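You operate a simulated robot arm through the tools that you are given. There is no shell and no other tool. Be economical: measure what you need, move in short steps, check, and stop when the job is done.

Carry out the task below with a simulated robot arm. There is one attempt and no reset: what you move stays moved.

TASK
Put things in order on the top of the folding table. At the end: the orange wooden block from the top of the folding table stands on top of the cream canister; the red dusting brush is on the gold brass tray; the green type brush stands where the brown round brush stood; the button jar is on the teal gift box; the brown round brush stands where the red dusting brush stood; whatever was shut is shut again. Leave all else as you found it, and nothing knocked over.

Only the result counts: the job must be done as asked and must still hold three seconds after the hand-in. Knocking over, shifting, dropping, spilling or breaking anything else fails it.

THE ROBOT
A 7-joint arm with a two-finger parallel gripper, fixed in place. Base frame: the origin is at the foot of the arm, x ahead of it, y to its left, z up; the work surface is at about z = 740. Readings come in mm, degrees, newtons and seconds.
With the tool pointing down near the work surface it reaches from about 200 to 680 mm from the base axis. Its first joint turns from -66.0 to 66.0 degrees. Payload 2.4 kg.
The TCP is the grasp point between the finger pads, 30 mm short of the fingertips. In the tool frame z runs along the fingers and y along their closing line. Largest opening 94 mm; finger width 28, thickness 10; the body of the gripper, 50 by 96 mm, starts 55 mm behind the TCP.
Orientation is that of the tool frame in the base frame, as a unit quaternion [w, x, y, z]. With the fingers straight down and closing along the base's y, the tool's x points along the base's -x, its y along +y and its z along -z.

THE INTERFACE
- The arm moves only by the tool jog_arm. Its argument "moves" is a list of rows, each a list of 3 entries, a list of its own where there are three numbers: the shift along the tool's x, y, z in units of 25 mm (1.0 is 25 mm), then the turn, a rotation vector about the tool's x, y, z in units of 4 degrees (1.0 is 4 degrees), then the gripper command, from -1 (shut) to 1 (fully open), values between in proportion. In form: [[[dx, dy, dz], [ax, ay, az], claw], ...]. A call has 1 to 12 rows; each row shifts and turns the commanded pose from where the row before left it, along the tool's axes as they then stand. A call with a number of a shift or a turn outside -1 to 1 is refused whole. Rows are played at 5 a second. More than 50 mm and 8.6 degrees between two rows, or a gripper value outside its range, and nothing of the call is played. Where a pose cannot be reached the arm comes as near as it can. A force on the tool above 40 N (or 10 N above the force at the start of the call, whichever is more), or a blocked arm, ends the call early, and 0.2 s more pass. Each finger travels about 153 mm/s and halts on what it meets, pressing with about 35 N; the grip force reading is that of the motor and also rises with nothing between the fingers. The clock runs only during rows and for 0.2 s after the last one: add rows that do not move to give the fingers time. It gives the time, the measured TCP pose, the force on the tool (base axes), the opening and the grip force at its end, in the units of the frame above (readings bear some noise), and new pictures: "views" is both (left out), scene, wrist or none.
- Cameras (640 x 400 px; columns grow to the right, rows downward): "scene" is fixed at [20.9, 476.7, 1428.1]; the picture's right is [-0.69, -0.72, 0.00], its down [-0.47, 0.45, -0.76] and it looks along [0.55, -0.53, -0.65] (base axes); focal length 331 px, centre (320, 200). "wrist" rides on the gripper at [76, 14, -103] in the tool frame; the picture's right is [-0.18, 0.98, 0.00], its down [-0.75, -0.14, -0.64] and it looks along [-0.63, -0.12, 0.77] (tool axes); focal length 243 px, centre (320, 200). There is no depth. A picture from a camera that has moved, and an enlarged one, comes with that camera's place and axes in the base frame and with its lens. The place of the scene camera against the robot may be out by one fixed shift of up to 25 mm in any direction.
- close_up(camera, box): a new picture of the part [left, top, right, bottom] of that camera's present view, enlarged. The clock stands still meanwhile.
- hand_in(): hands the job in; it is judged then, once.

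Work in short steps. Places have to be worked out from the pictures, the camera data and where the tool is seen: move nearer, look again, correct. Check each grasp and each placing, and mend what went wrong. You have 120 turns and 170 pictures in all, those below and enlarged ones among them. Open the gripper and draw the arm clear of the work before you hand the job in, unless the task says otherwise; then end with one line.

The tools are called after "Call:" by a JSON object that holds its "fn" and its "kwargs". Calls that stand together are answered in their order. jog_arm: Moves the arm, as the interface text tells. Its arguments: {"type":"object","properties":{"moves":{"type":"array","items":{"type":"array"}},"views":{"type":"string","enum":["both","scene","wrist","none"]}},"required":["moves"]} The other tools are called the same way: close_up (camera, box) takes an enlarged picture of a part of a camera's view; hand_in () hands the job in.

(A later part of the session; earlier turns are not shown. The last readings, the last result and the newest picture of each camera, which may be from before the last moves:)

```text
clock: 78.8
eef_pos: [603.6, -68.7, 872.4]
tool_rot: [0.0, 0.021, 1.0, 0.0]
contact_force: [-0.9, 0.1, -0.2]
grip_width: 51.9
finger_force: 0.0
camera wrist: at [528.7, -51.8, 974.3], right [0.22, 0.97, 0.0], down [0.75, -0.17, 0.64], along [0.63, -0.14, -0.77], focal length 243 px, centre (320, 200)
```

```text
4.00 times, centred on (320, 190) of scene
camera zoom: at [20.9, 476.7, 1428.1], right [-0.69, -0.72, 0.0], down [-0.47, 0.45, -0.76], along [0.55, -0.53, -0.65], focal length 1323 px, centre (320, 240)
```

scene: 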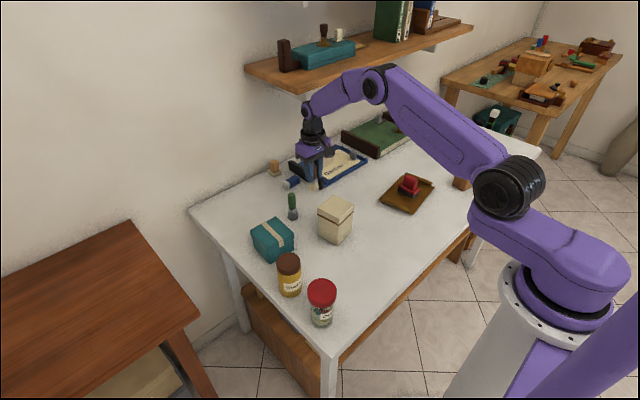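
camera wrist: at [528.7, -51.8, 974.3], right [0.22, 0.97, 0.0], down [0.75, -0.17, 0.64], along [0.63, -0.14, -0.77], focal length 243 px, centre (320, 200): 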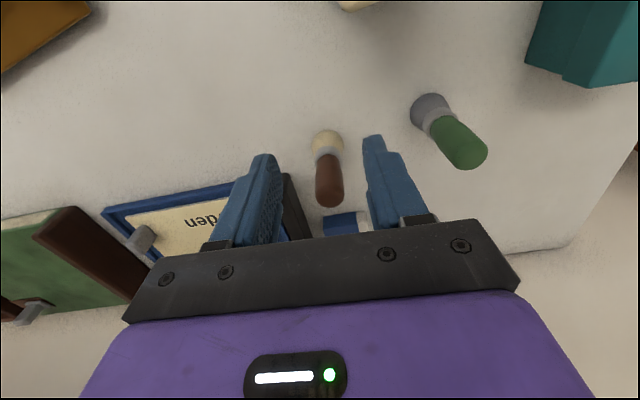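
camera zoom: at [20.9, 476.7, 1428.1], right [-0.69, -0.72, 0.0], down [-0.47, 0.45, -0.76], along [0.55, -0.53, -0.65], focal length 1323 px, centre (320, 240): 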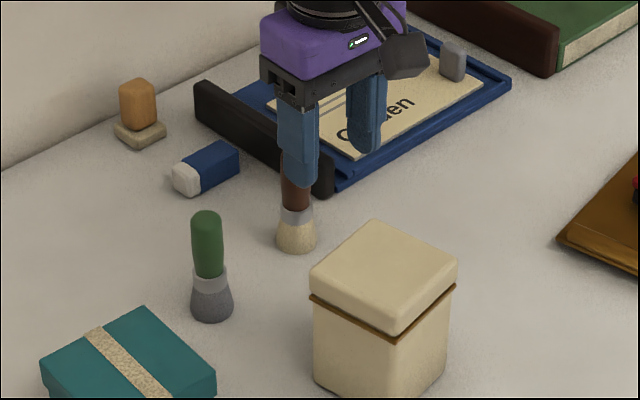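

Brown stands in red's place. Next green brush ≈ (629,29): hover over it.

Call:
{"fn": "jog_arm", "kwargs": {"moves": [[[-0.213, 0.987, 0], [0, 0, 0], 0.1], [[-0.213, 0.987, 0], [0, 0, 0], 0.1], [[-0.213, 0.987, 0], [0, 0, 0], 0.1], [[-0.213, 0.987, 0], [0, 0, 0], 0.1], [[0, 0, 0], [0, 0, 0], 0.1]], "views": "wrist"}}

```text
clock: 80.0
eef_pos: [629.5, 29.3, 869.9]
tool_rot: [0.001, 0.021, 1.0, 0.0]
contact_force: [-0.3, 0.7, 0.7]
grip_width: 51.6
finger_force: 0.1
camera wrist: at [554.9, 46.1, 972.6], right [0.22, 0.97, 0.0], down [0.75, -0.17, 0.64], along [0.63, -0.14, -0.77], focal length 243 px, centre (320, 200)
```

wrist: 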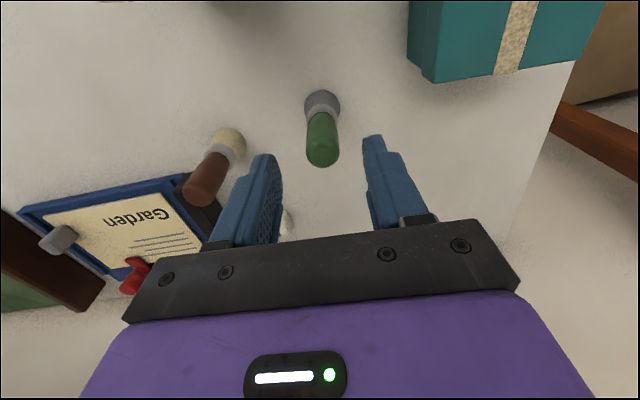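

Fine correction and descend to z≈806.

Call:
{"fn": "jog_arm", "kwargs": {"moves": [[[-0.06, 0.05, 0.6], [0, 0, 0], 0.1], [[0, 0, 0.7], [0, 0, 0], 0.1], [[0, 0, 0.7], [0, 0, 0], 0.1], [[0, 0, 0.55], [0, 0, 0], 0.1], [[0, 0, 0], [0, 0, 0], 0.1]], "views": "wrist"}}

Call:
{"fn": "close_up", "kwargs": {"camera": "scene", "box": [250, 140, 350, 240]}}

```text
clock: 81.2
eef_pos: [631.3, 31.1, 807.3]
tool_rot: [0.0, 0.02, 1.0, 0.0]
contact_force: [0.8, -1.0, 0.1]
grip_width: 51.3
finger_force: 0.1
camera wrist: at [556.6, 48.3, 909.4], right [0.22, 0.97, 0.0], down [0.75, -0.17, 0.64], along [0.63, -0.14, -0.77], focal length 243 px, centre (320, 200)
```

wrist: 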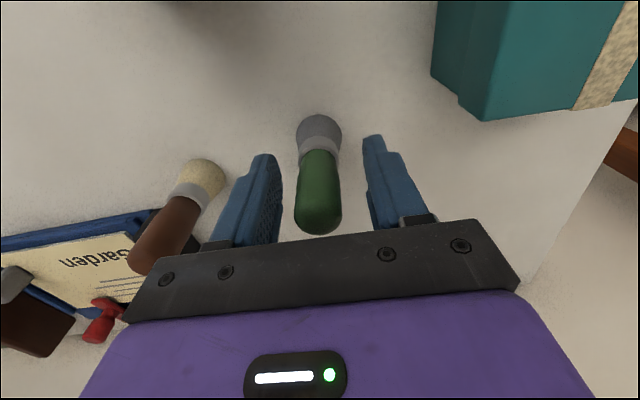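

```text
4.00 times, centred on (300, 190) of scene
camera zoom: at [20.9, 476.7, 1428.1], right [-0.69, -0.72, 0.0], down [-0.47, 0.45, -0.76], along [0.55, -0.53, -0.65], focal length 1323 px, centre (400, 240)
```

zoom: 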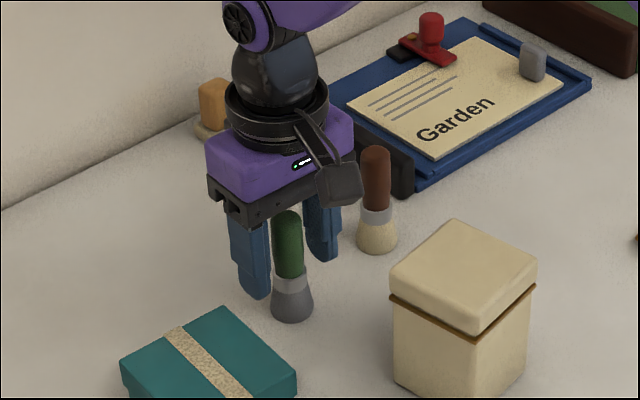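

Aligned similarly to before. Close and check.

Call:
{"fn": "jog_arm", "kwargs": {"moves": [[[0, 0, 0], [0, 0, 0], 0.1], [[0, 0, 0], [0, 0, 0], -0.3], [[0, 0, 0], [0, 0, 0], -1], [[0, 0, 0], [0, 0, 0], -1], [[0, 0, 0], [0, 0, 0], -1], [[0, 0, -0.5], [0, 0, 0], -1], [[0, 0, -0.9], [0, 0, 0], -1], [[0, 0, -0.9], [0, 0, 0], -1], [[0, 0, 0], [0, 0, 0], -1]]}}

```text
clock: 83.2
eef_pos: [630.5, 31.1, 865.7]
tool_rot: [0.0, 0.021, 1.0, 0.0]
contact_force: [-0.7, 0.2, 0.1]
grip_width: 22.7
finger_force: 34.8
camera wrist: at [556.6, 47.9, 968.2], right [0.22, 0.97, 0.0], down [0.75, -0.17, 0.64], along [0.63, -0.14, -0.77], focal length 243 px, centre (320, 200)
```

scene: 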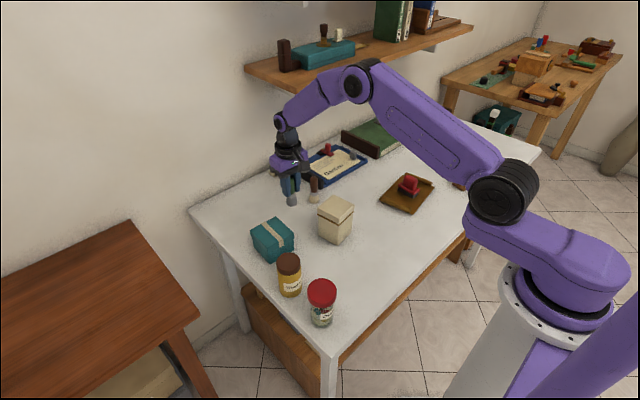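
wrist: 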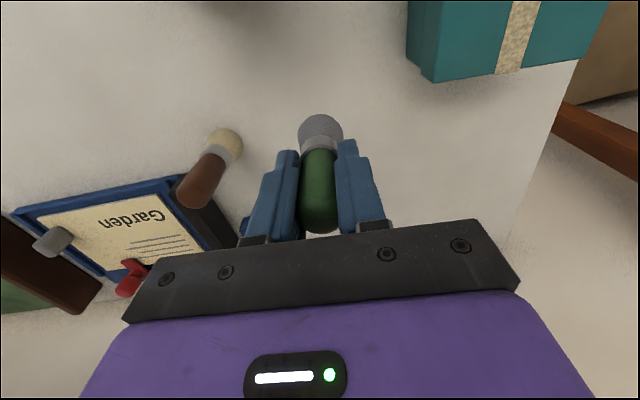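

Green brush held. Rise while pulling back (clear of the canister), then carry to (412,-110).

Call:
{"fn": "jog_arm", "kwargs": {"moves": [[[0.7, 0, -0.8], [0, 0, 0], -1], [[0.7, 0, -0.8], [0, 0, 0], -1], [[0.7, 0, -0.8], [0, 0, 0], -1], [[0.7, 0, -0.8], [0, 0, 0], -1], [[0.95, -0.98, 0], [0, 0, 0], -1], [[0.95, -0.98, 0], [0, 0, 0], -1], [[0.95, -0.98, 0], [0, 0, 0], -1], [[0.95, -0.98, 0], [0, 0, 0], -1], [[0.95, -0.98, 0], [0, 0, 0], -1], [[0.95, -0.98, 0], [0, 0, 0], -1], [[0, 0, 0], [0, 0, 0], -1]]}}

```text
clock: 85.6
eef_pos: [411.3, -107.9, 944.8]
tool_rot: [0.0, 0.02, 1.0, 0.0]
contact_force: [0.4, -0.4, -0.2]
grip_width: 22.8
finger_force: 34.3
camera wrist: at [337.0, -91.4, 1047.4], right [0.22, 0.97, 0.0], down [0.75, -0.17, 0.64], along [0.63, -0.14, -0.77], focal length 243 px, centre (320, 200)
```

scene: 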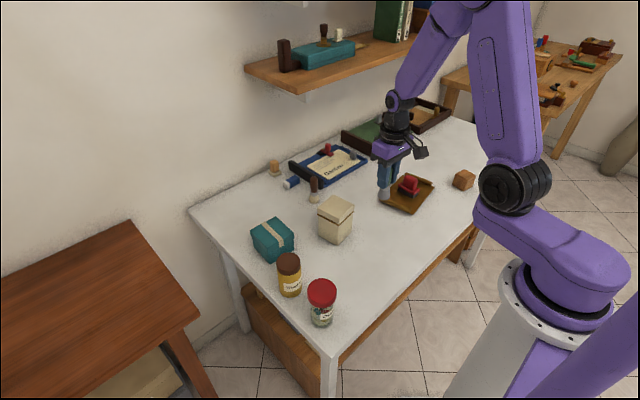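
wrist: 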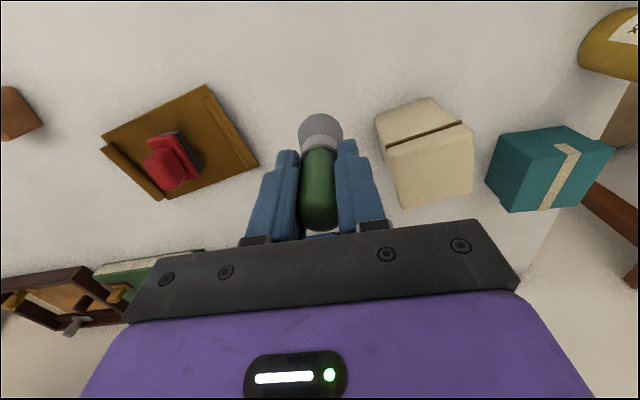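

Over the target; descend ≈136 mm toward the grasp height (807), then touch.

Call:
{"fn": "jog_arm", "kwargs": {"moves": [[[0, -0.08, 0.95], [0, 0, 0], -1], [[0, 0, 0.95], [0, 0, 0], -1], [[0, 0, 0.95], [0, 0, 0], -1], [[0, 0, 0.95], [0, 0, 0], -1], [[0, 0, 0.95], [0, 0, 0], -1], [[0, 0, 0.6], [0, 0, 0], -1], [[0, 0, 0.1], [0, 0, 0], -1], [[0, 0, 0], [0, 0, 0], -1]], "views": "none"}}

Call:
{"fn": "jog_arm", "kwargs": {"moves": [[[0, 0, 0.05], [0, 0, 0], -1], [[0, 0, 0], [0, 0, 0], -1]], "views": "none"}}

Call:
{"fn": "close_up", "kwargs": {"camera": "scene", "box": [330, 150, 430, 250]}}

```text
clock: 87.4
eef_pos: [412.6, -110.2, 809.0]
tool_rot: [0.001, 0.021, 1.0, 0.0]
contact_force: [-2.0, -2.3, 10.3]
grip_width: 22.5
finger_force: 35.0
```

```text
clock: 88.0
eef_pos: [411.7, -108.7, 808.0]
tool_rot: [0.001, 0.02, 1.0, 0.0]
contact_force: [0.3, 5.0, 29.8]
grip_width: 22.8
finger_force: 35.3
```

```text
4.00 times, centred on (380, 200) of scene
camera zoom: at [20.5, 476.8, 1428.1], right [-0.69, -0.72, 0.0], down [-0.47, 0.45, -0.76], along [0.55, -0.53, -0.65], focal length 1323 px, centre (80, 200)
```

zoom: 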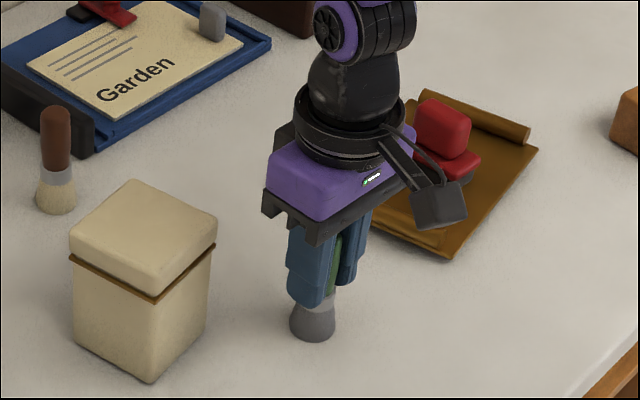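

Base is exactly where the brown one stood and in contact. Ease pressure, release, rise.

Call:
{"fn": "jog_arm", "kwargs": {"moves": [[[0, 0, -0.06], [0, 0, 0], -1], [[0, 0, 0], [0, 0, 0], -0.4], [[0, 0, 0], [0, 0, 0], 0], [[0, 0, -0.8], [0, 0, 0], 0], [[0, 0, -1], [0, 0, 0], 0], [[0, 0, -1], [0, 0, 0], 0], [[0, 0, -1], [0, 0, 0], 0.5], [[0, 0, -1], [0, 0, 0], 1], [[0, 0, -1], [0, 0, 0], 1], [[0, 0, -1], [0, 0, 0], 1]]}}

Call:
{"fn": "close_up", "kwargs": {"camera": "scene", "box": [300, 150, 420, 250]}}

```text
clock: 90.2
eef_pos: [411.7, -109.2, 980.7]
tool_rot: [0.0, 0.021, 1.0, 0.0]
contact_force: [0.5, -0.5, 0.3]
grip_width: 93.9
finger_force: 0.0
camera wrist: at [337.3, -92.9, 1082.4], right [0.22, 0.97, 0.0], down [0.75, -0.17, 0.64], along [0.63, -0.14, -0.77], focal length 243 px, centre (320, 200)
```

scene: 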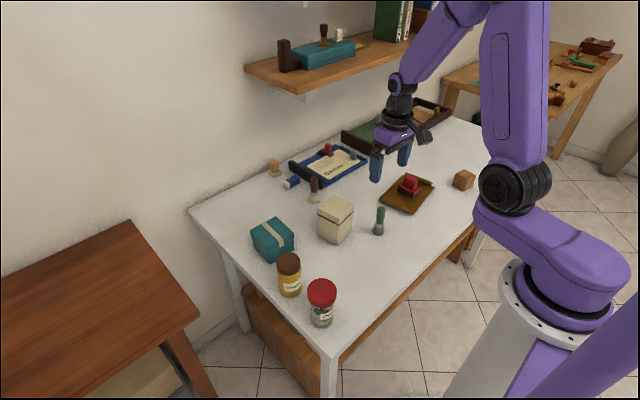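
wrist: 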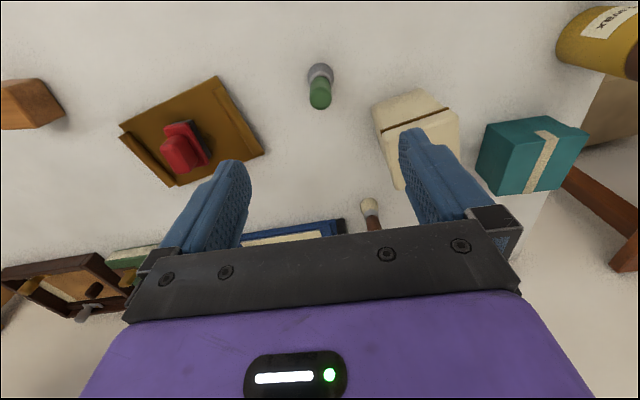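

```text
4.00 times, centred on (360, 200) of scene
camera zoom: at [20.9, 476.7, 1428.1], right [-0.69, -0.72, 0.0], down [-0.47, 0.45, -0.76], along [0.55, -0.53, -0.65], focal length 1323 px, centre (160, 200)
```

zoom: 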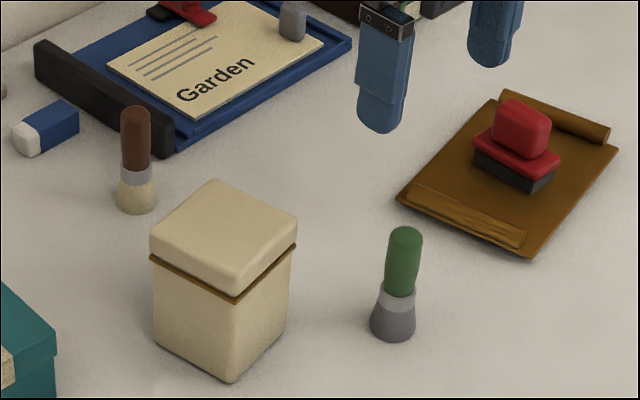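

All three brushes placed. Next the orange block at ≈(352,-488): move over it.

Call:
{"fn": "jog_arm", "kwargs": {"moves": [[[0.11, -0.96, 0.2], [0, 0, 0], 1], [[0.11, -0.96, 0.2], [0, 0, 0], 1], [[0.11, -0.96, 0.2], [0, 0, 0], 1], [[0.11, -0.96, 0.2], [0, 0, 0], 1], [[0.11, -0.96, 0.2], [0, 0, 0], 1], [[0.11, -0.96, 0.2], [0, 0, 0], 1], [[0.11, -0.96, 0.2], [0, 0, 0], 1], [[0.11, -0.96, 0.2], [0, 0, 0], 1], [[0.11, -0.96, 0.2], [0, 0, 0], 1], [[0.11, -0.96, 0.2], [0, 0, 0], 1], [[0.11, -0.96, 0.2], [0, 0, 0], 1], [[0.11, -0.96, 0.2], [0, 0, 0], 1]], "views": "none"}}

Call:
{"fn": "jog_arm", "kwargs": {"moves": [[[0.11, -0.96, 0.2], [0, 0, 0], 1], [[0.11, -0.96, 0.2], [0, 0, 0], 1], [[0.11, -0.96, 0.2], [0, 0, 0], 1], [[0.11, -0.96, 0.2], [0, 0, 0], 1], [[0, 0, 0], [0, 0, 0], 1]]}}

Call:
{"fn": "close_up", "kwargs": {"camera": "wrist", "box": [240, 60, 400, 220]}}

```text
clock: 92.8
eef_pos: [368.1, -397.4, 919.6]
tool_rot: [-0.001, 0.02, 1.0, 0.0]
contact_force: [-0.4, 0.7, 0.4]
grip_width: 94.3
finger_force: 0.0
```

```text
clock: 94.0
eef_pos: [351.4, -492.8, 899.1]
tool_rot: [0.0, 0.02, 1.0, 0.0]
contact_force: [0.1, -0.1, 0.1]
grip_width: 93.7
finger_force: 0.1
camera wrist: at [277.4, -476.8, 1001.4], right [0.22, 0.97, 0.0], down [0.75, -0.17, 0.64], along [0.63, -0.14, -0.77], focal length 243 px, centre (320, 200)
```

scene: 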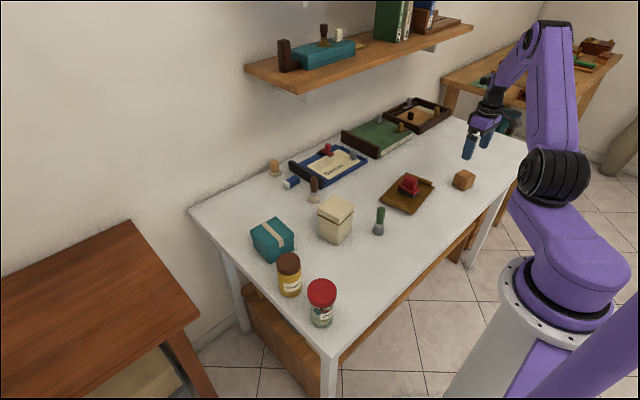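
wrist: 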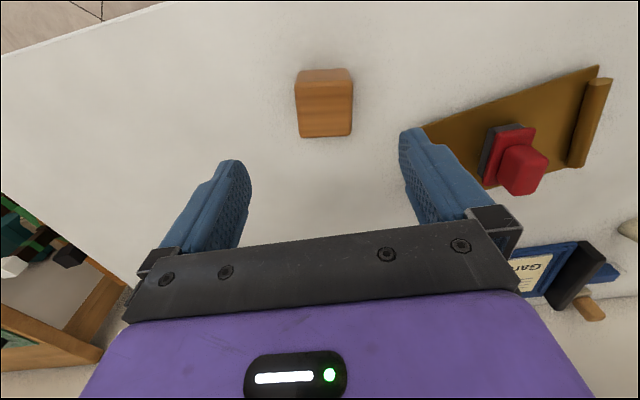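

```text
2.50 times, centred on (320, 140) of wrist
camera zoom: at [277.4, -476.8, 1001.4], right [0.22, 0.97, 0.0], down [0.75, -0.17, 0.64], along [0.63, -0.14, -0.77], focal length 606 px, centre (320, 350)
```

zoom: 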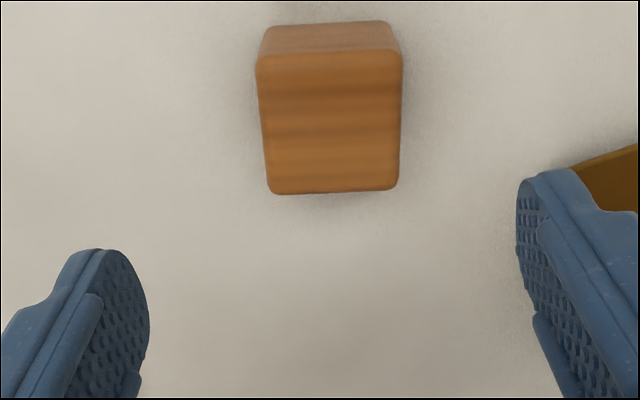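

Block: 47 mm cube, centre ≈ (354,-490), yaw -11°. Turn, shift and descend to z≈784.

Call:
{"fn": "jog_arm", "kwargs": {"moves": [[[0, 0, 0], [0, 0, 0.72], 1], [[0, 0, 0], [0, 0, 0.72], 1], [[0, 0, 0], [0, 0, 0.72], 1], [[-0.09, 0.14, 0.9], [0, 0, 0], 1], [[0, 0, 0.9], [0, 0, 0], 1], [[0, 0, 0.9], [0, 0, 0], 1], [[0, 0, 0.9], [0, 0, 0], 1], [[0, 0, 0.6], [0, 0, 0], 1], [[0, 0, 0], [0, 0, 0], 1]], "views": "wrist"}}

```text
clock: 96.0
eef_pos: [354.7, -487.4, 794.6]
tool_rot: [0.0, 0.096, 0.995, 0.0]
contact_force: [0.1, -0.9, 0.6]
grip_width: 93.7
finger_force: 0.1
camera wrist: at [282.8, -460.5, 896.6], right [0.37, 0.93, 0.0], down [0.71, -0.28, 0.64], along [0.6, -0.24, -0.77], focal length 243 px, centre (320, 200)
```

wrist: 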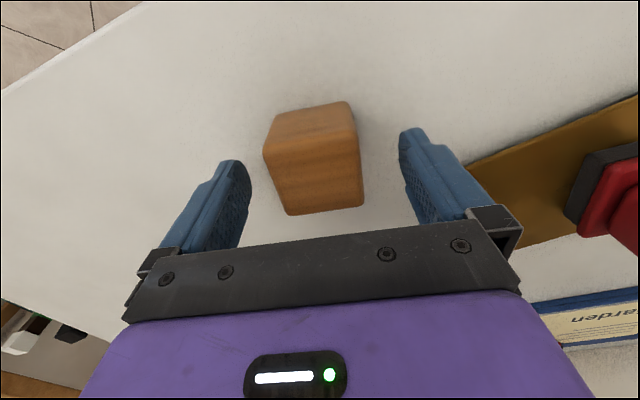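

Centred. Down 11 mm and close.

Call:
{"fn": "jog_arm", "kwargs": {"moves": [[[0, -0.05, 0.44], [0, 0, 0], 1], [[0, 0, 0], [0, 0, 0], 0.3], [[0, 0, 0], [0, 0, 0], -1], [[0, 0, 0], [0, 0, 0], -1], [[0, 0, 0], [0, 0, 0], -1]], "views": "wrist"}}

```text
clock: 97.2
eef_pos: [354.7, -489.8, 783.2]
tool_rot: [0.0, 0.096, 0.995, 0.0]
contact_force: [0.2, 0.3, -0.3]
grip_width: 53.6
finger_force: 35.0
camera wrist: at [282.9, -461.0, 885.6], right [0.37, 0.93, 0.0], down [0.71, -0.28, 0.64], along [0.6, -0.24, -0.77], focal length 243 px, centre (320, 200)
```

wrist: 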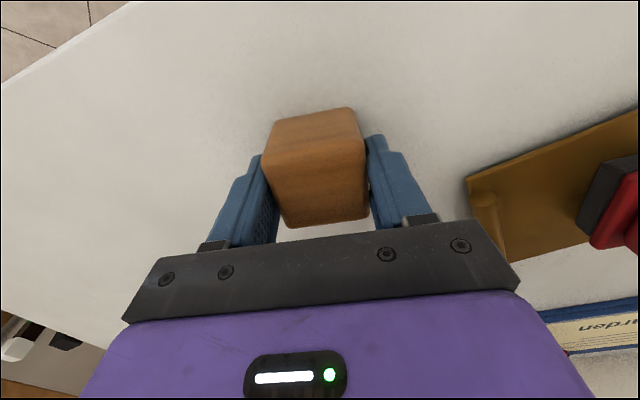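

Gripped (53.6 mm). Lift 125 mm, and turn to the canister's yaw (+8°).

Call:
{"fn": "jog_arm", "kwargs": {"moves": [[[0, 0, -0.6], [0, 0, 0], -1], [[0, 0, -1], [0, 0, 0], -1], [[0, 0, -1], [0, 0, 0], -1], [[0, 0, -1], [0, 0, 0], -1], [[0, 0, -1], [0, 0, 0], -1], [[0, 0, -0.4], [0, 0, 0], -1], [[0, 0, 0], [0, 0, -0.95], -1], [[0, 0, 0], [0, 0, -0.95], -1], [[0, 0, 0], [0, 0, -0.95], -1], [[0, 0, 0], [0, 0, -0.95], -1], [[0, 0, 0], [0, 0, -0.95], -1], [[0, 0, 0], [0, 0, 0], -1]], "views": "wrist"}}

```text
clock: 99.8
eef_pos: [354.3, -489.4, 908.8]
tool_rot: [-0.001, -0.07, 0.998, 0.0]
contact_force: [0.2, -0.7, -0.7]
grip_width: 53.9
finger_force: 34.7
camera wrist: at [277.4, -486.7, 1010.7], right [0.04, 1.0, 0.0], down [0.77, -0.03, 0.64], along [0.64, -0.03, -0.77], focal length 243 px, centre (320, 200)
```

wrist: 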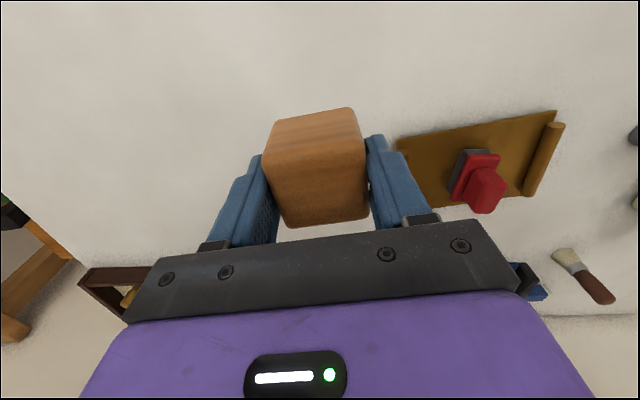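

Carry to above the canister, rising to z≈960.

Call:
{"fn": "jog_arm", "kwargs": {"moves": [[[-0.43, 0.955, -0.16], [0, 0, 0], -1], [[-0.43, 0.955, -0.16], [0, 0, 0], -1], [[-0.43, 0.955, -0.16], [0, 0, 0], -1], [[-0.43, 0.955, -0.16], [0, 0, 0], -1], [[-0.43, 0.955, -0.16], [0, 0, 0], -1], [[-0.43, 0.955, -0.16], [0, 0, 0], -1], [[-0.43, 0.955, -0.16], [0, 0, 0], -1], [[-0.43, 0.955, -0.16], [0, 0, 0], -1], [[-0.43, 0.955, -0.16], [0, 0, 0], -1], [[-0.43, 0.955, -0.16], [0, 0, 0], -1], [[-0.43, 0.955, -0.16], [0, 0, 0], -1], [[-0.43, 0.955, -0.16], [0, 0, 0], -1]], "views": "none"}}

Call:
{"fn": "jog_arm", "kwargs": {"moves": [[[-0.43, 0.955, 0], [0, 0, 0], -1], [[-0.43, 0.955, 0], [0, 0, 0], -1], [[-0.43, 0.955, 0], [0, 0, 0], -1], [[-0.43, 0.955, 0], [0, 0, 0], -1], [[-0.43, 0.955, 0], [0, 0, 0], -1], [[-0.43, 0.955, 0], [0, 0, 0], -1], [[-0.43, 0.955, 0], [0, 0, 0], -1], [[0, 0, 0], [0, 0, 0], -1]]}}

Call:
{"fn": "close_up", "kwargs": {"camera": "scene", "box": [280, 140, 400, 250]}}

```text
clock: 102.4
eef_pos: [443.0, -187.2, 956.2]
tool_rot: [0.0, -0.07, 0.998, 0.0]
contact_force: [0.5, 0.1, -0.5]
grip_width: 53.7
finger_force: 34.1
```

```text
clock: 104.2
eef_pos: [495.6, -10.1, 956.1]
tool_rot: [0.0, -0.07, 0.998, 0.0]
contact_force: [-0.1, 0.0, -0.6]
grip_width: 53.9
finger_force: 34.6
camera wrist: at [418.3, -7.0, 1058.1], right [0.05, 1.0, 0.0], down [0.77, -0.04, 0.64], along [0.64, -0.03, -0.77], focal length 243 px, centre (320, 200)
```

scene: 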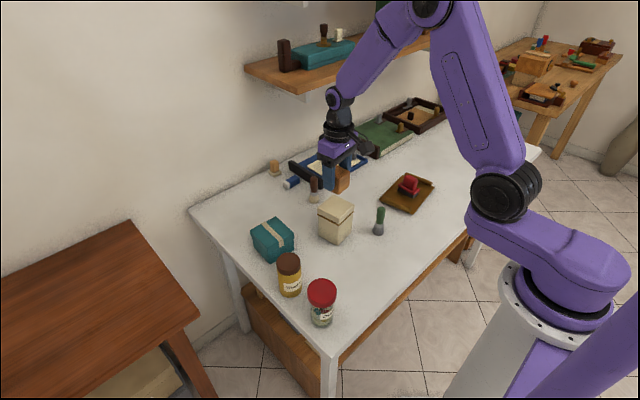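
wrist: 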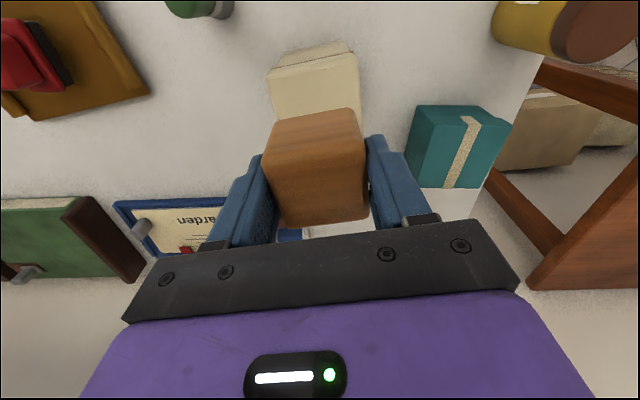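

```text
3.64 times, centred on (340, 195) of scene
camera zoom: at [20.9, 476.7, 1428.1], right [-0.69, -0.72, 0.0], down [-0.47, 0.45, -0.76], along [0.55, -0.53, -0.65], focal length 1203 px, centre (247, 218)
```

zoom: 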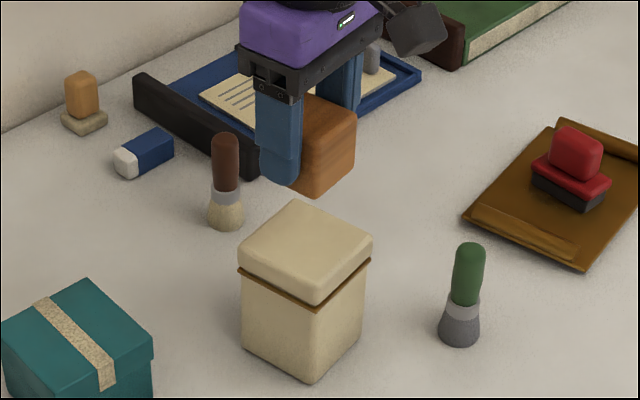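

Descend to z≈898 and check the alignment.

Call:
{"fn": "jog_arm", "kwargs": {"moves": [[[0.04, 0, 0.8], [0, 0, 0], -1], [[0, 0, 0.8], [0, 0, 0], -1], [[0, 0, 0.7], [0, 0, 0], -1], [[0, 0, 0], [0, 0, 0], -1]], "views": "wrist"}}

Call:
{"fn": "close_up", "kwargs": {"camera": "scene", "box": [280, 140, 400, 250]}}

```text
clock: 105.2
eef_pos: [492.8, -12.0, 897.5]
tool_rot: [0.0, -0.07, 0.998, 0.0]
contact_force: [-0.7, -0.2, -1.0]
grip_width: 53.8
finger_force: 35.0
camera wrist: at [417.3, -8.1, 999.9], right [0.05, 1.0, 0.0], down [0.77, -0.03, 0.64], along [0.64, -0.03, -0.77], focal length 243 px, centre (320, 200)
```

wrist: 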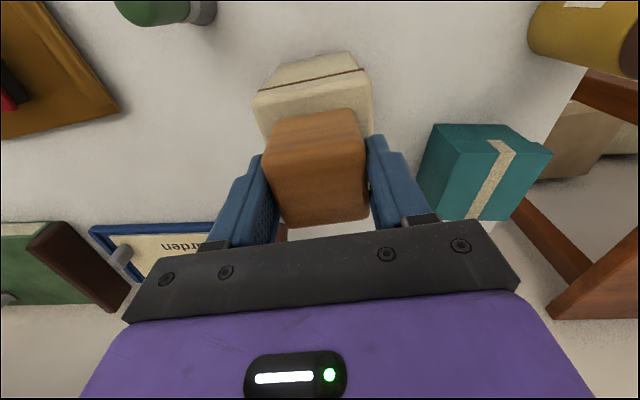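

```text
3.64 times, centred on (340, 195) of scene
camera zoom: at [20.9, 476.7, 1428.1], right [-0.69, -0.72, 0.0], down [-0.47, 0.45, -0.76], along [0.55, -0.53, -0.65], focal length 1203 px, centre (247, 218)
```

zoom: 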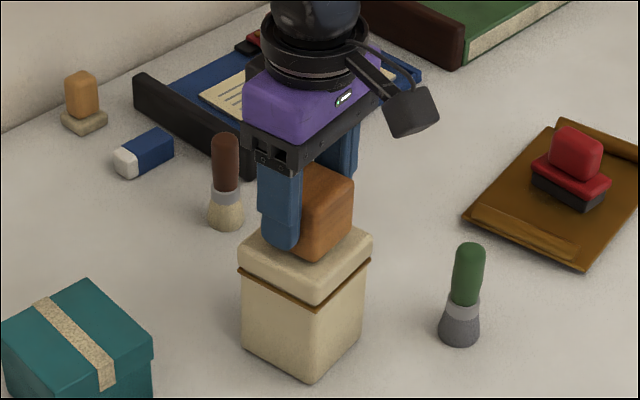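

Near centre; nudge 3 mm (+x,+y) and lower in small steps until contact.

Call:
{"fn": "jog_arm", "kwargs": {"moves": [[[-0.12, 0.1, 0.1], [0, 0, 0], -1], [[0, 0, 0.1], [0, 0, 0], -1], [[0, 0, 0], [0, 0, 0], -1]], "views": "none"}}

Call:
{"fn": "jog_arm", "kwargs": {"moves": [[[0, 0, 0.1], [0, 0, 0], -1], [[0, 0, 0], [0, 0, 0], -1]], "views": "none"}}

```text
clock: 106.0
eef_pos: [495.8, -8.6, 894.2]
tool_rot: [0.0, -0.069, 0.998, 0.0]
contact_force: [0.2, 0.6, 0.0]
grip_width: 53.8
finger_force: 35.3
```

```text
clock: 106.6
eef_pos: [496.8, -8.4, 892.8]
tool_rot: [0.002, -0.07, 0.998, 0.0]
contact_force: [-6.4, 0.4, 33.6]
grip_width: 54.0
finger_force: 35.5
```

Contact. Ease pressure, open and rise.

Call:
{"fn": "jog_arm", "kwargs": {"moves": [[[0, 0, -0.05], [0, 0, 0], -1], [[0, 0, 0], [0, 0, 0], 0.3], [[0, 0, 0], [0, 0, 0], 0.6], [[0, 0, -0.7], [0, 0, 0], 0.6], [[0, 0, -1], [0, 0, 0], 0.6], [[0, 0, -1], [0, 0, 0], 0.8], [[0, 0, -1], [0, 0, 0], 1], [[0, 0, -0.8], [0, 0, 0], 1]]}}

Call:
{"fn": "close_up", "kwargs": {"camera": "scene", "box": [280, 140, 400, 250]}}

```text
clock: 108.4
eef_pos: [495.8, -8.5, 1005.6]
tool_rot: [0.0, -0.07, 0.998, 0.0]
contact_force: [-0.2, 0.1, -0.4]
grip_width: 94.2
finger_force: 0.1
camera wrist: at [419.3, -5.3, 1107.7], right [0.05, 1.0, 0.0], down [0.77, -0.03, 0.64], along [0.64, -0.03, -0.77], focal length 243 px, centre (320, 200)
```

scene: 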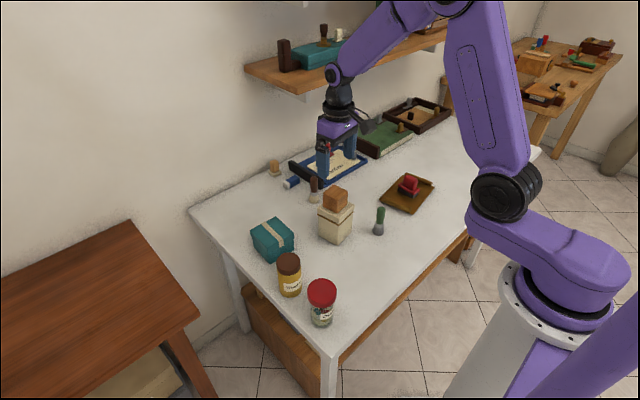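
wrist: 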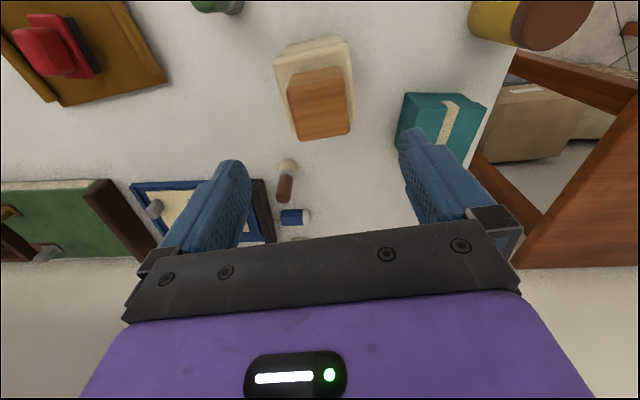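

```text
3.64 times, centred on (340, 195) of scene
camera zoom: at [20.9, 476.7, 1428.1], right [-0.69, -0.72, 0.0], down [-0.47, 0.45, -0.76], along [0.55, -0.53, -0.65], focal length 1203 px, centre (247, 218)
```

zoom: 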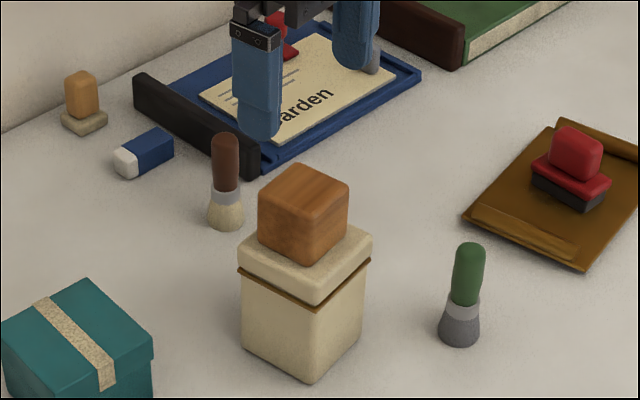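

Block stands on the canister. Last: button jar at ≈(322,203). Hover over it.

Call:
{"fn": "jog_arm", "kwargs": {"moves": [[[0.572, 0.934, 0], [0, 0, 0], 1], [[0.572, 0.934, 0], [0, 0, 0], 1], [[0.572, 0.934, 0], [0, 0, 0], 1], [[0.572, 0.934, 0], [0, 0, 0], 1], [[0.572, 0.934, 0], [0, 0, 0], 1], [[0.572, 0.934, 0], [0, 0, 0], 1], [[0.572, 0.934, 0], [0, 0, 0], 1], [[0.572, 0.934, 0], [0, 0, 0], 1], [[0.572, 0.934, 0], [0, 0, 0], 1], [[0.572, 0.934, 0], [0, 0, 0], 1], [[0, 0, 0.6], [0, 0, 0], 1], [[0, 0, 0], [0, 0, 0], 1]]}}

```text
clock: 111.0
eef_pos: [322.1, 204.1, 988.5]
tool_rot: [0.001, -0.07, 0.998, 0.0]
contact_force: [-1.4, -0.4, -0.2]
grip_width: 94.1
finger_force: 0.1
camera wrist: at [244.5, 206.7, 1091.7], right [0.05, 1.0, 0.0], down [0.77, -0.03, 0.64], along [0.64, -0.03, -0.77], focal length 243 px, centre (320, 200)
```

scene: 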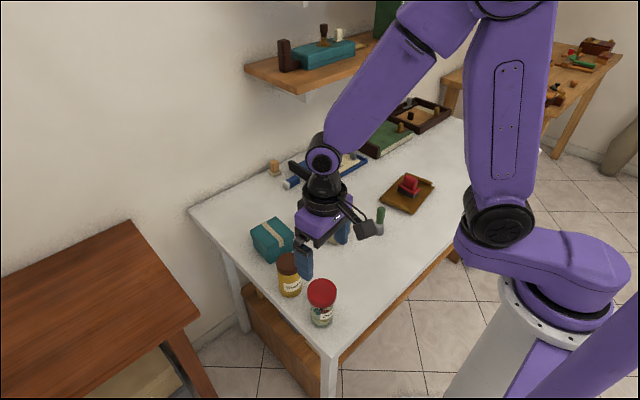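
wrist: 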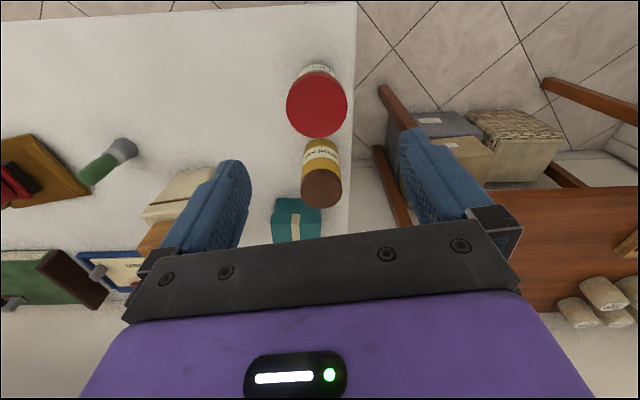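

Call:
{"fn": "close_up", "kwargs": {"camera": "wrist", "box": [270, 40, 370, 220]}}

```text
2.22 times, centred on (320, 130) of wrist
camera zoom: at [244.5, 206.7, 1091.7], right [0.05, 1.0, 0.0], down [0.77, -0.03, 0.64], along [0.64, -0.03, -0.77], focal length 539 px, centre (320, 356)
```

zoom: 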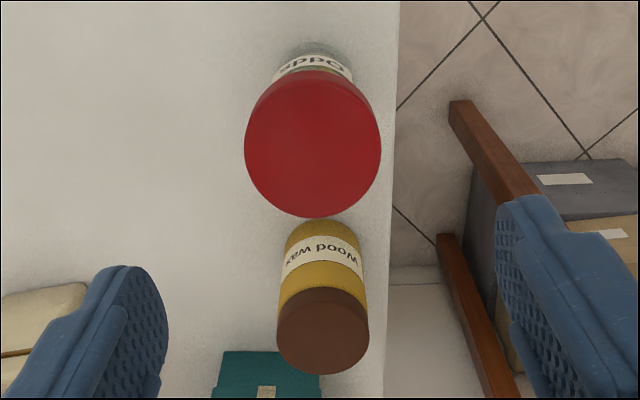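

Jar centre ≈ (330,199), lid Ø≈60, top z≈846. Approach to z≈895 and check.

Call:
{"fn": "jog_arm", "kwargs": {"moves": [[[-0.26, -0.24, 0.9], [0, 0, 0], 1], [[0, 0, 0.95], [0, 0, 0], 1], [[0, 0, 0.95], [0, 0, 0], 1], [[0, 0, 0.9], [0, 0, 0], 1], [[0, 0, 0], [0, 0, 0], 1]]}}

```text
clock: 112.2
eef_pos: [327.8, 198.0, 895.8]
tool_rot: [-0.001, -0.069, 0.998, -0.001]
contact_force: [0.0, -0.5, -0.2]
grip_width: 94.1
finger_force: 0.1
camera wrist: at [251.8, 201.1, 997.9], right [0.05, 1.0, 0.0], down [0.77, -0.04, 0.64], along [0.64, -0.03, -0.77], focal length 243 px, centre (320, 200)
```

scene: 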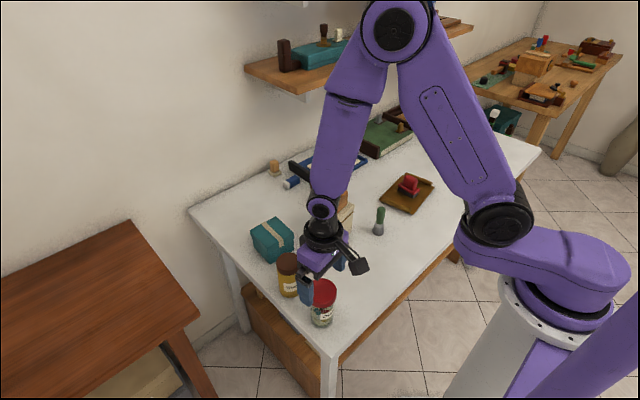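
wrist: 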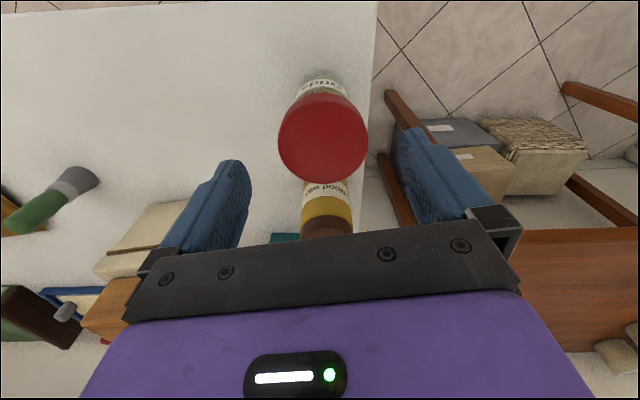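

Centred. Descend to z≈840 and close on the lid.

Call:
{"fn": "jog_arm", "kwargs": {"moves": [[[0, 0.05, 0.8], [0, 0, 0], 1], [[0, 0, 0.8], [0, 0, 0], 1], [[0, 0, 0.65], [0, 0, 0], 1], [[0, 0, 0], [0, 0, 0], 0.4], [[0, 0, 0], [0, 0, 0], -1], [[0, 0, 0], [0, 0, 0], -1], [[0, 0, 0], [0, 0, 0], -1]]}}

Call:
{"fn": "close_up", "kwargs": {"camera": "scene", "box": [260, 230, 380, 340]}}

```text
clock: 113.8
eef_pos: [328.2, 200.9, 840.1]
tool_rot: [0.0, -0.069, 0.998, 0.0]
contact_force: [-0.2, -0.3, 1.0]
grip_width: 60.3
finger_force: 35.2
camera wrist: at [251.1, 203.3, 942.3], right [0.05, 1.0, 0.0], down [0.77, -0.04, 0.64], along [0.64, -0.03, -0.77], focal length 243 px, centre (320, 200)
```

scene: 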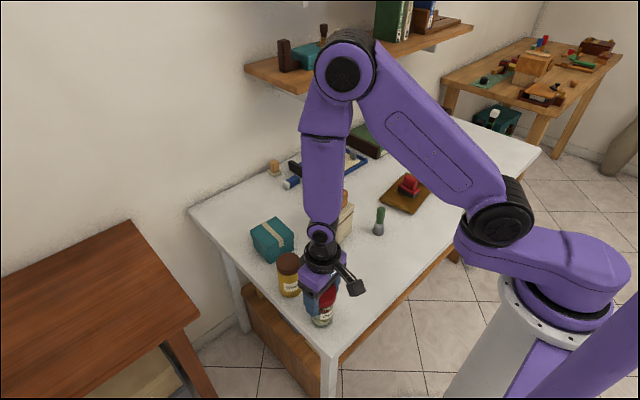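
wrist: 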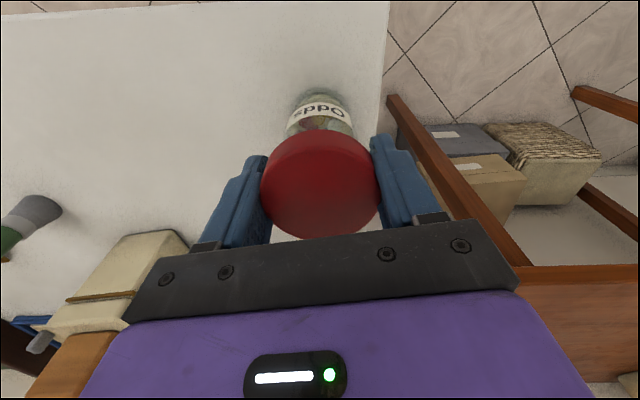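

```text
3.64 times, centred on (320, 285) of scene
camera zoom: at [20.9, 476.7, 1428.1], right [-0.69, -0.72, 0.0], down [-0.47, 0.45, -0.76], along [0.55, -0.53, -0.65], focal length 1203 px, centre (320, -109)
```

zoom: 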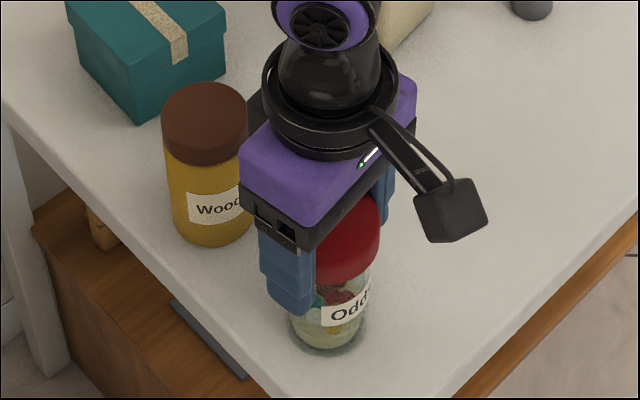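

Gripped at 60 mm. Lift 15 mm and confirm the whole jar comes up.

Call:
{"fn": "jog_arm", "kwargs": {"moves": [[[0, 0, -0.3], [0, 0, 0], -1], [[0, 0, -0.3], [0, 0, 0], -1], [[0, 0, 0], [0, 0, 0], -1]], "views": "none"}}

Call:
{"fn": "close_up", "kwargs": {"camera": "scene", "box": [260, 230, 380, 340]}}

```text
clock: 114.6
eef_pos: [329.7, 199.7, 856.4]
tool_rot: [0.0, -0.07, 0.998, -0.001]
contact_force: [-0.2, 0.8, 0.1]
grip_width: 60.3
finger_force: 34.7
```

```text
3.64 times, centred on (320, 285) of scene
camera zoom: at [20.9, 476.7, 1428.1], right [-0.69, -0.72, 0.0], down [-0.47, 0.45, -0.76], along [0.55, -0.53, -0.65], focal length 1203 px, centre (320, -109)
```

zoom: 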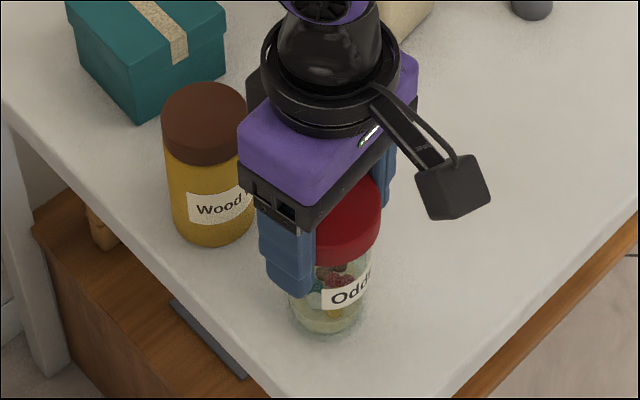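

The jar comes up whole. Raise it well above everything, then carry to over the gift box (573,150).

Call:
{"fn": "jog_arm", "kwargs": {"moves": [[[0, 0, -0.85], [0, 0, 0], -1], [[0, 0, -0.85], [0, 0, 0], -1], [[0, 0, -0.85], [0, 0, 0], -1], [[0, 0, -0.85], [0, 0, 0], -1], [[0, 0, -0.85], [0, 0, 0], -1], [[0, 0, -0.85], [0, 0, 0], -1], [[0, 0, 0], [0, 0, 0], -1]], "views": "none"}}

Call:
{"fn": "jog_arm", "kwargs": {"moves": [[[-0.934, -0.333, 0], [0, 0, 0], -1], [[-0.934, -0.333, 0], [0, 0, 0], -1], [[-0.934, -0.333, 0], [0, 0, 0], -1], [[-0.934, -0.333, 0], [0, 0, 0], -1], [[-0.934, -0.333, 0], [0, 0, 0], -1], [[-0.934, -0.333, 0], [0, 0, 0], -1], [[-0.934, -0.333, 0.55], [0, 0, 0], -1], [[-0.934, -0.333, 0.55], [0, 0, 0], -1], [[-0.934, -0.333, 0.55], [0, 0, 0], -1], [[-0.934, -0.333, 0.55], [0, 0, 0], -1], [[0, 0, 0], [0, 0, 0], -1]]}}

Call:
{"fn": "close_up", "kwargs": {"camera": "scene", "box": [220, 150, 340, 290]}}

```text
clock: 116.2
eef_pos: [329.5, 199.4, 985.2]
tool_rot: [0.0, -0.069, 0.998, 0.0]
contact_force: [0.6, -0.5, -0.5]
grip_width: 60.4
finger_force: 35.2
```

```text
clock: 118.6
eef_pos: [572.6, 149.5, 926.9]
tool_rot: [0.0, -0.069, 0.998, 0.0]
contact_force: [0.8, -1.2, -0.5]
grip_width: 60.2
finger_force: 35.0
camera wrist: at [496.7, 152.4, 1029.5], right [0.05, 1.0, 0.0], down [0.77, -0.04, 0.64], along [0.64, -0.03, -0.77], focal length 243 px, centre (320, 200)
```

scene: 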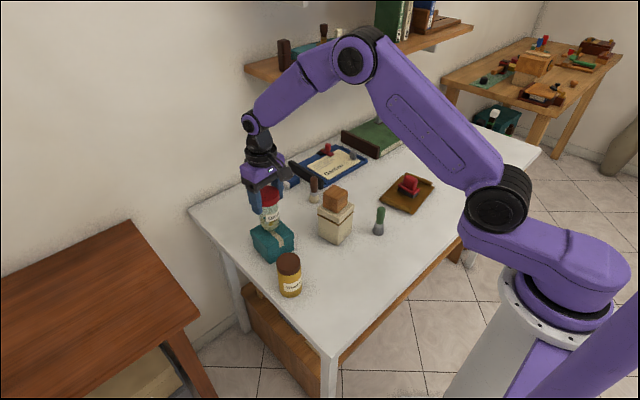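
wrist: 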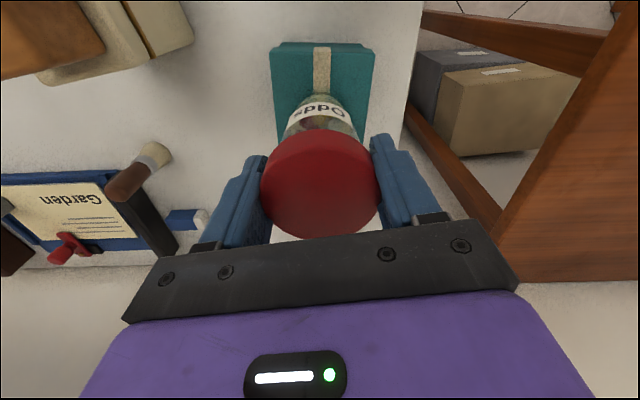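

```text
2.86 times, centred on (280, 220) of scene
camera zoom: at [21.0, 476.7, 1428.1], right [-0.69, -0.72, 0.0], down [-0.47, 0.45, -0.76], along [0.55, -0.53, -0.65], focal length 945 px, centre (434, 143)
```

zoom: 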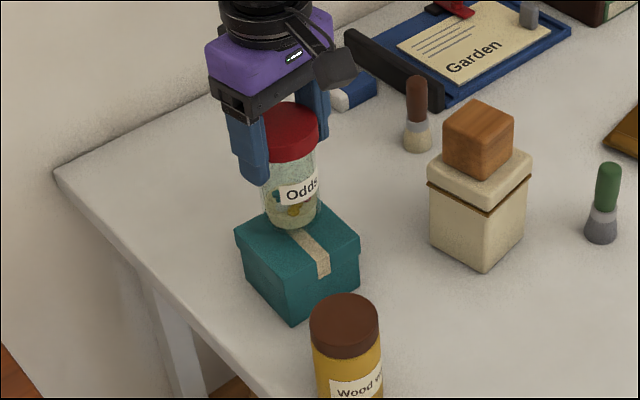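

Aligned over the box. Lower 16 mm and then in small steps.

Call:
{"fn": "jog_arm", "kwargs": {"moves": [[[0, 0, 0.35], [0, 0, 0], -1], [[0, 0, 0.3], [0, 0, 0], -1], [[0, 0, 0.1], [0, 0, 0], -1], [[0, 0, 0], [0, 0, 0], -1]], "views": "none"}}

Call:
{"fn": "jog_arm", "kwargs": {"moves": [[[0, 0, 0.1], [0, 0, 0], -1], [[0, 0, 0], [0, 0, 0], -1]], "views": "none"}}

```text
clock: 119.6
eef_pos: [572.4, 148.9, 908.9]
tool_rot: [0.0, -0.07, 0.998, 0.0]
contact_force: [-0.2, 0.1, -0.4]
grip_width: 60.3
finger_force: 35.1
```

```text
clock: 120.2
eef_pos: [572.6, 150.1, 908.8]
tool_rot: [0.001, -0.07, 0.998, 0.0]
contact_force: [-6.5, -1.9, 26.3]
grip_width: 60.5
finger_force: 35.5
```

Contact with the box. Ease, release and rise.

Call:
{"fn": "jog_arm", "kwargs": {"moves": [[[0, 0, -0.06], [0, 0, 0], -1], [[0, 0, 0], [0, 0, 0], 0.5], [[0, 0, 0], [0, 0, 0], 1], [[0, 0, 0], [0, 0, 0], 1], [[0.2, 0, -0.7], [0, 0, 0], 1], [[0.3, 0, -0.7], [0, 0, 0], 1], [[0.5, 0, -0.7], [0, 0, 0], 1], [[0.6, 0, -0.7], [0, 0, 0], 1]]}}

Call:
{"fn": "close_up", "kwargs": {"camera": "scene", "box": [220, 150, 340, 290]}}

```text
clock: 122.0
eef_pos: [533.7, 142.9, 978.9]
tool_rot: [0.0, -0.07, 0.998, 0.0]
contact_force: [-0.5, -0.3, 0.3]
grip_width: 94.2
finger_force: 0.0
camera wrist: at [455.9, 147.1, 1080.9], right [0.05, 1.0, 0.0], down [0.77, -0.03, 0.64], along [0.64, -0.03, -0.77], focal length 243 px, centre (320, 200)
```

scene: 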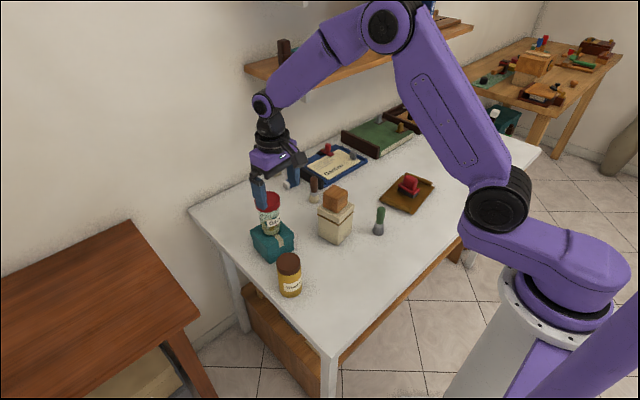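
wrist: 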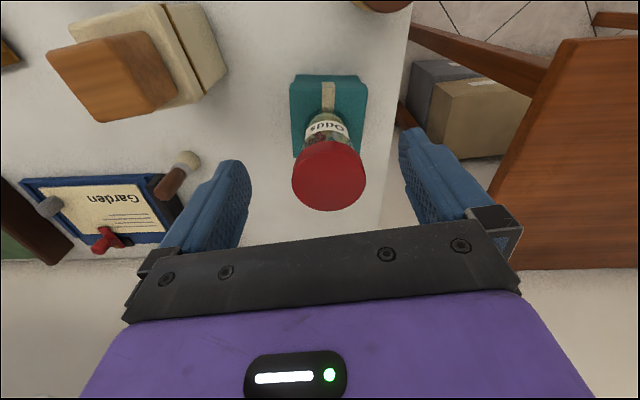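

```text
2.86 times, centred on (280, 220) of scene
camera zoom: at [20.9, 476.7, 1428.1], right [-0.69, -0.72, 0.0], down [-0.47, 0.45, -0.76], along [0.55, -0.53, -0.65], focal length 945 px, centre (434, 143)
```

zoom: 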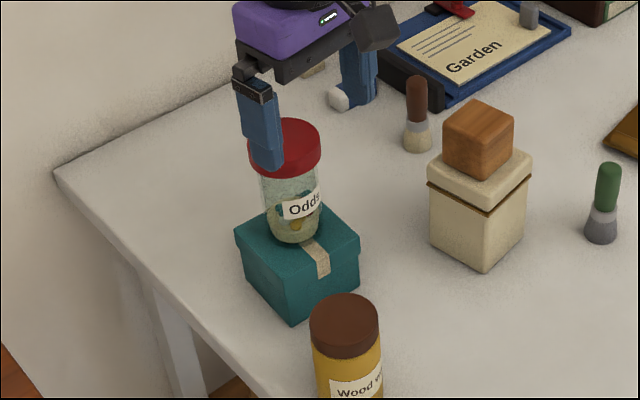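

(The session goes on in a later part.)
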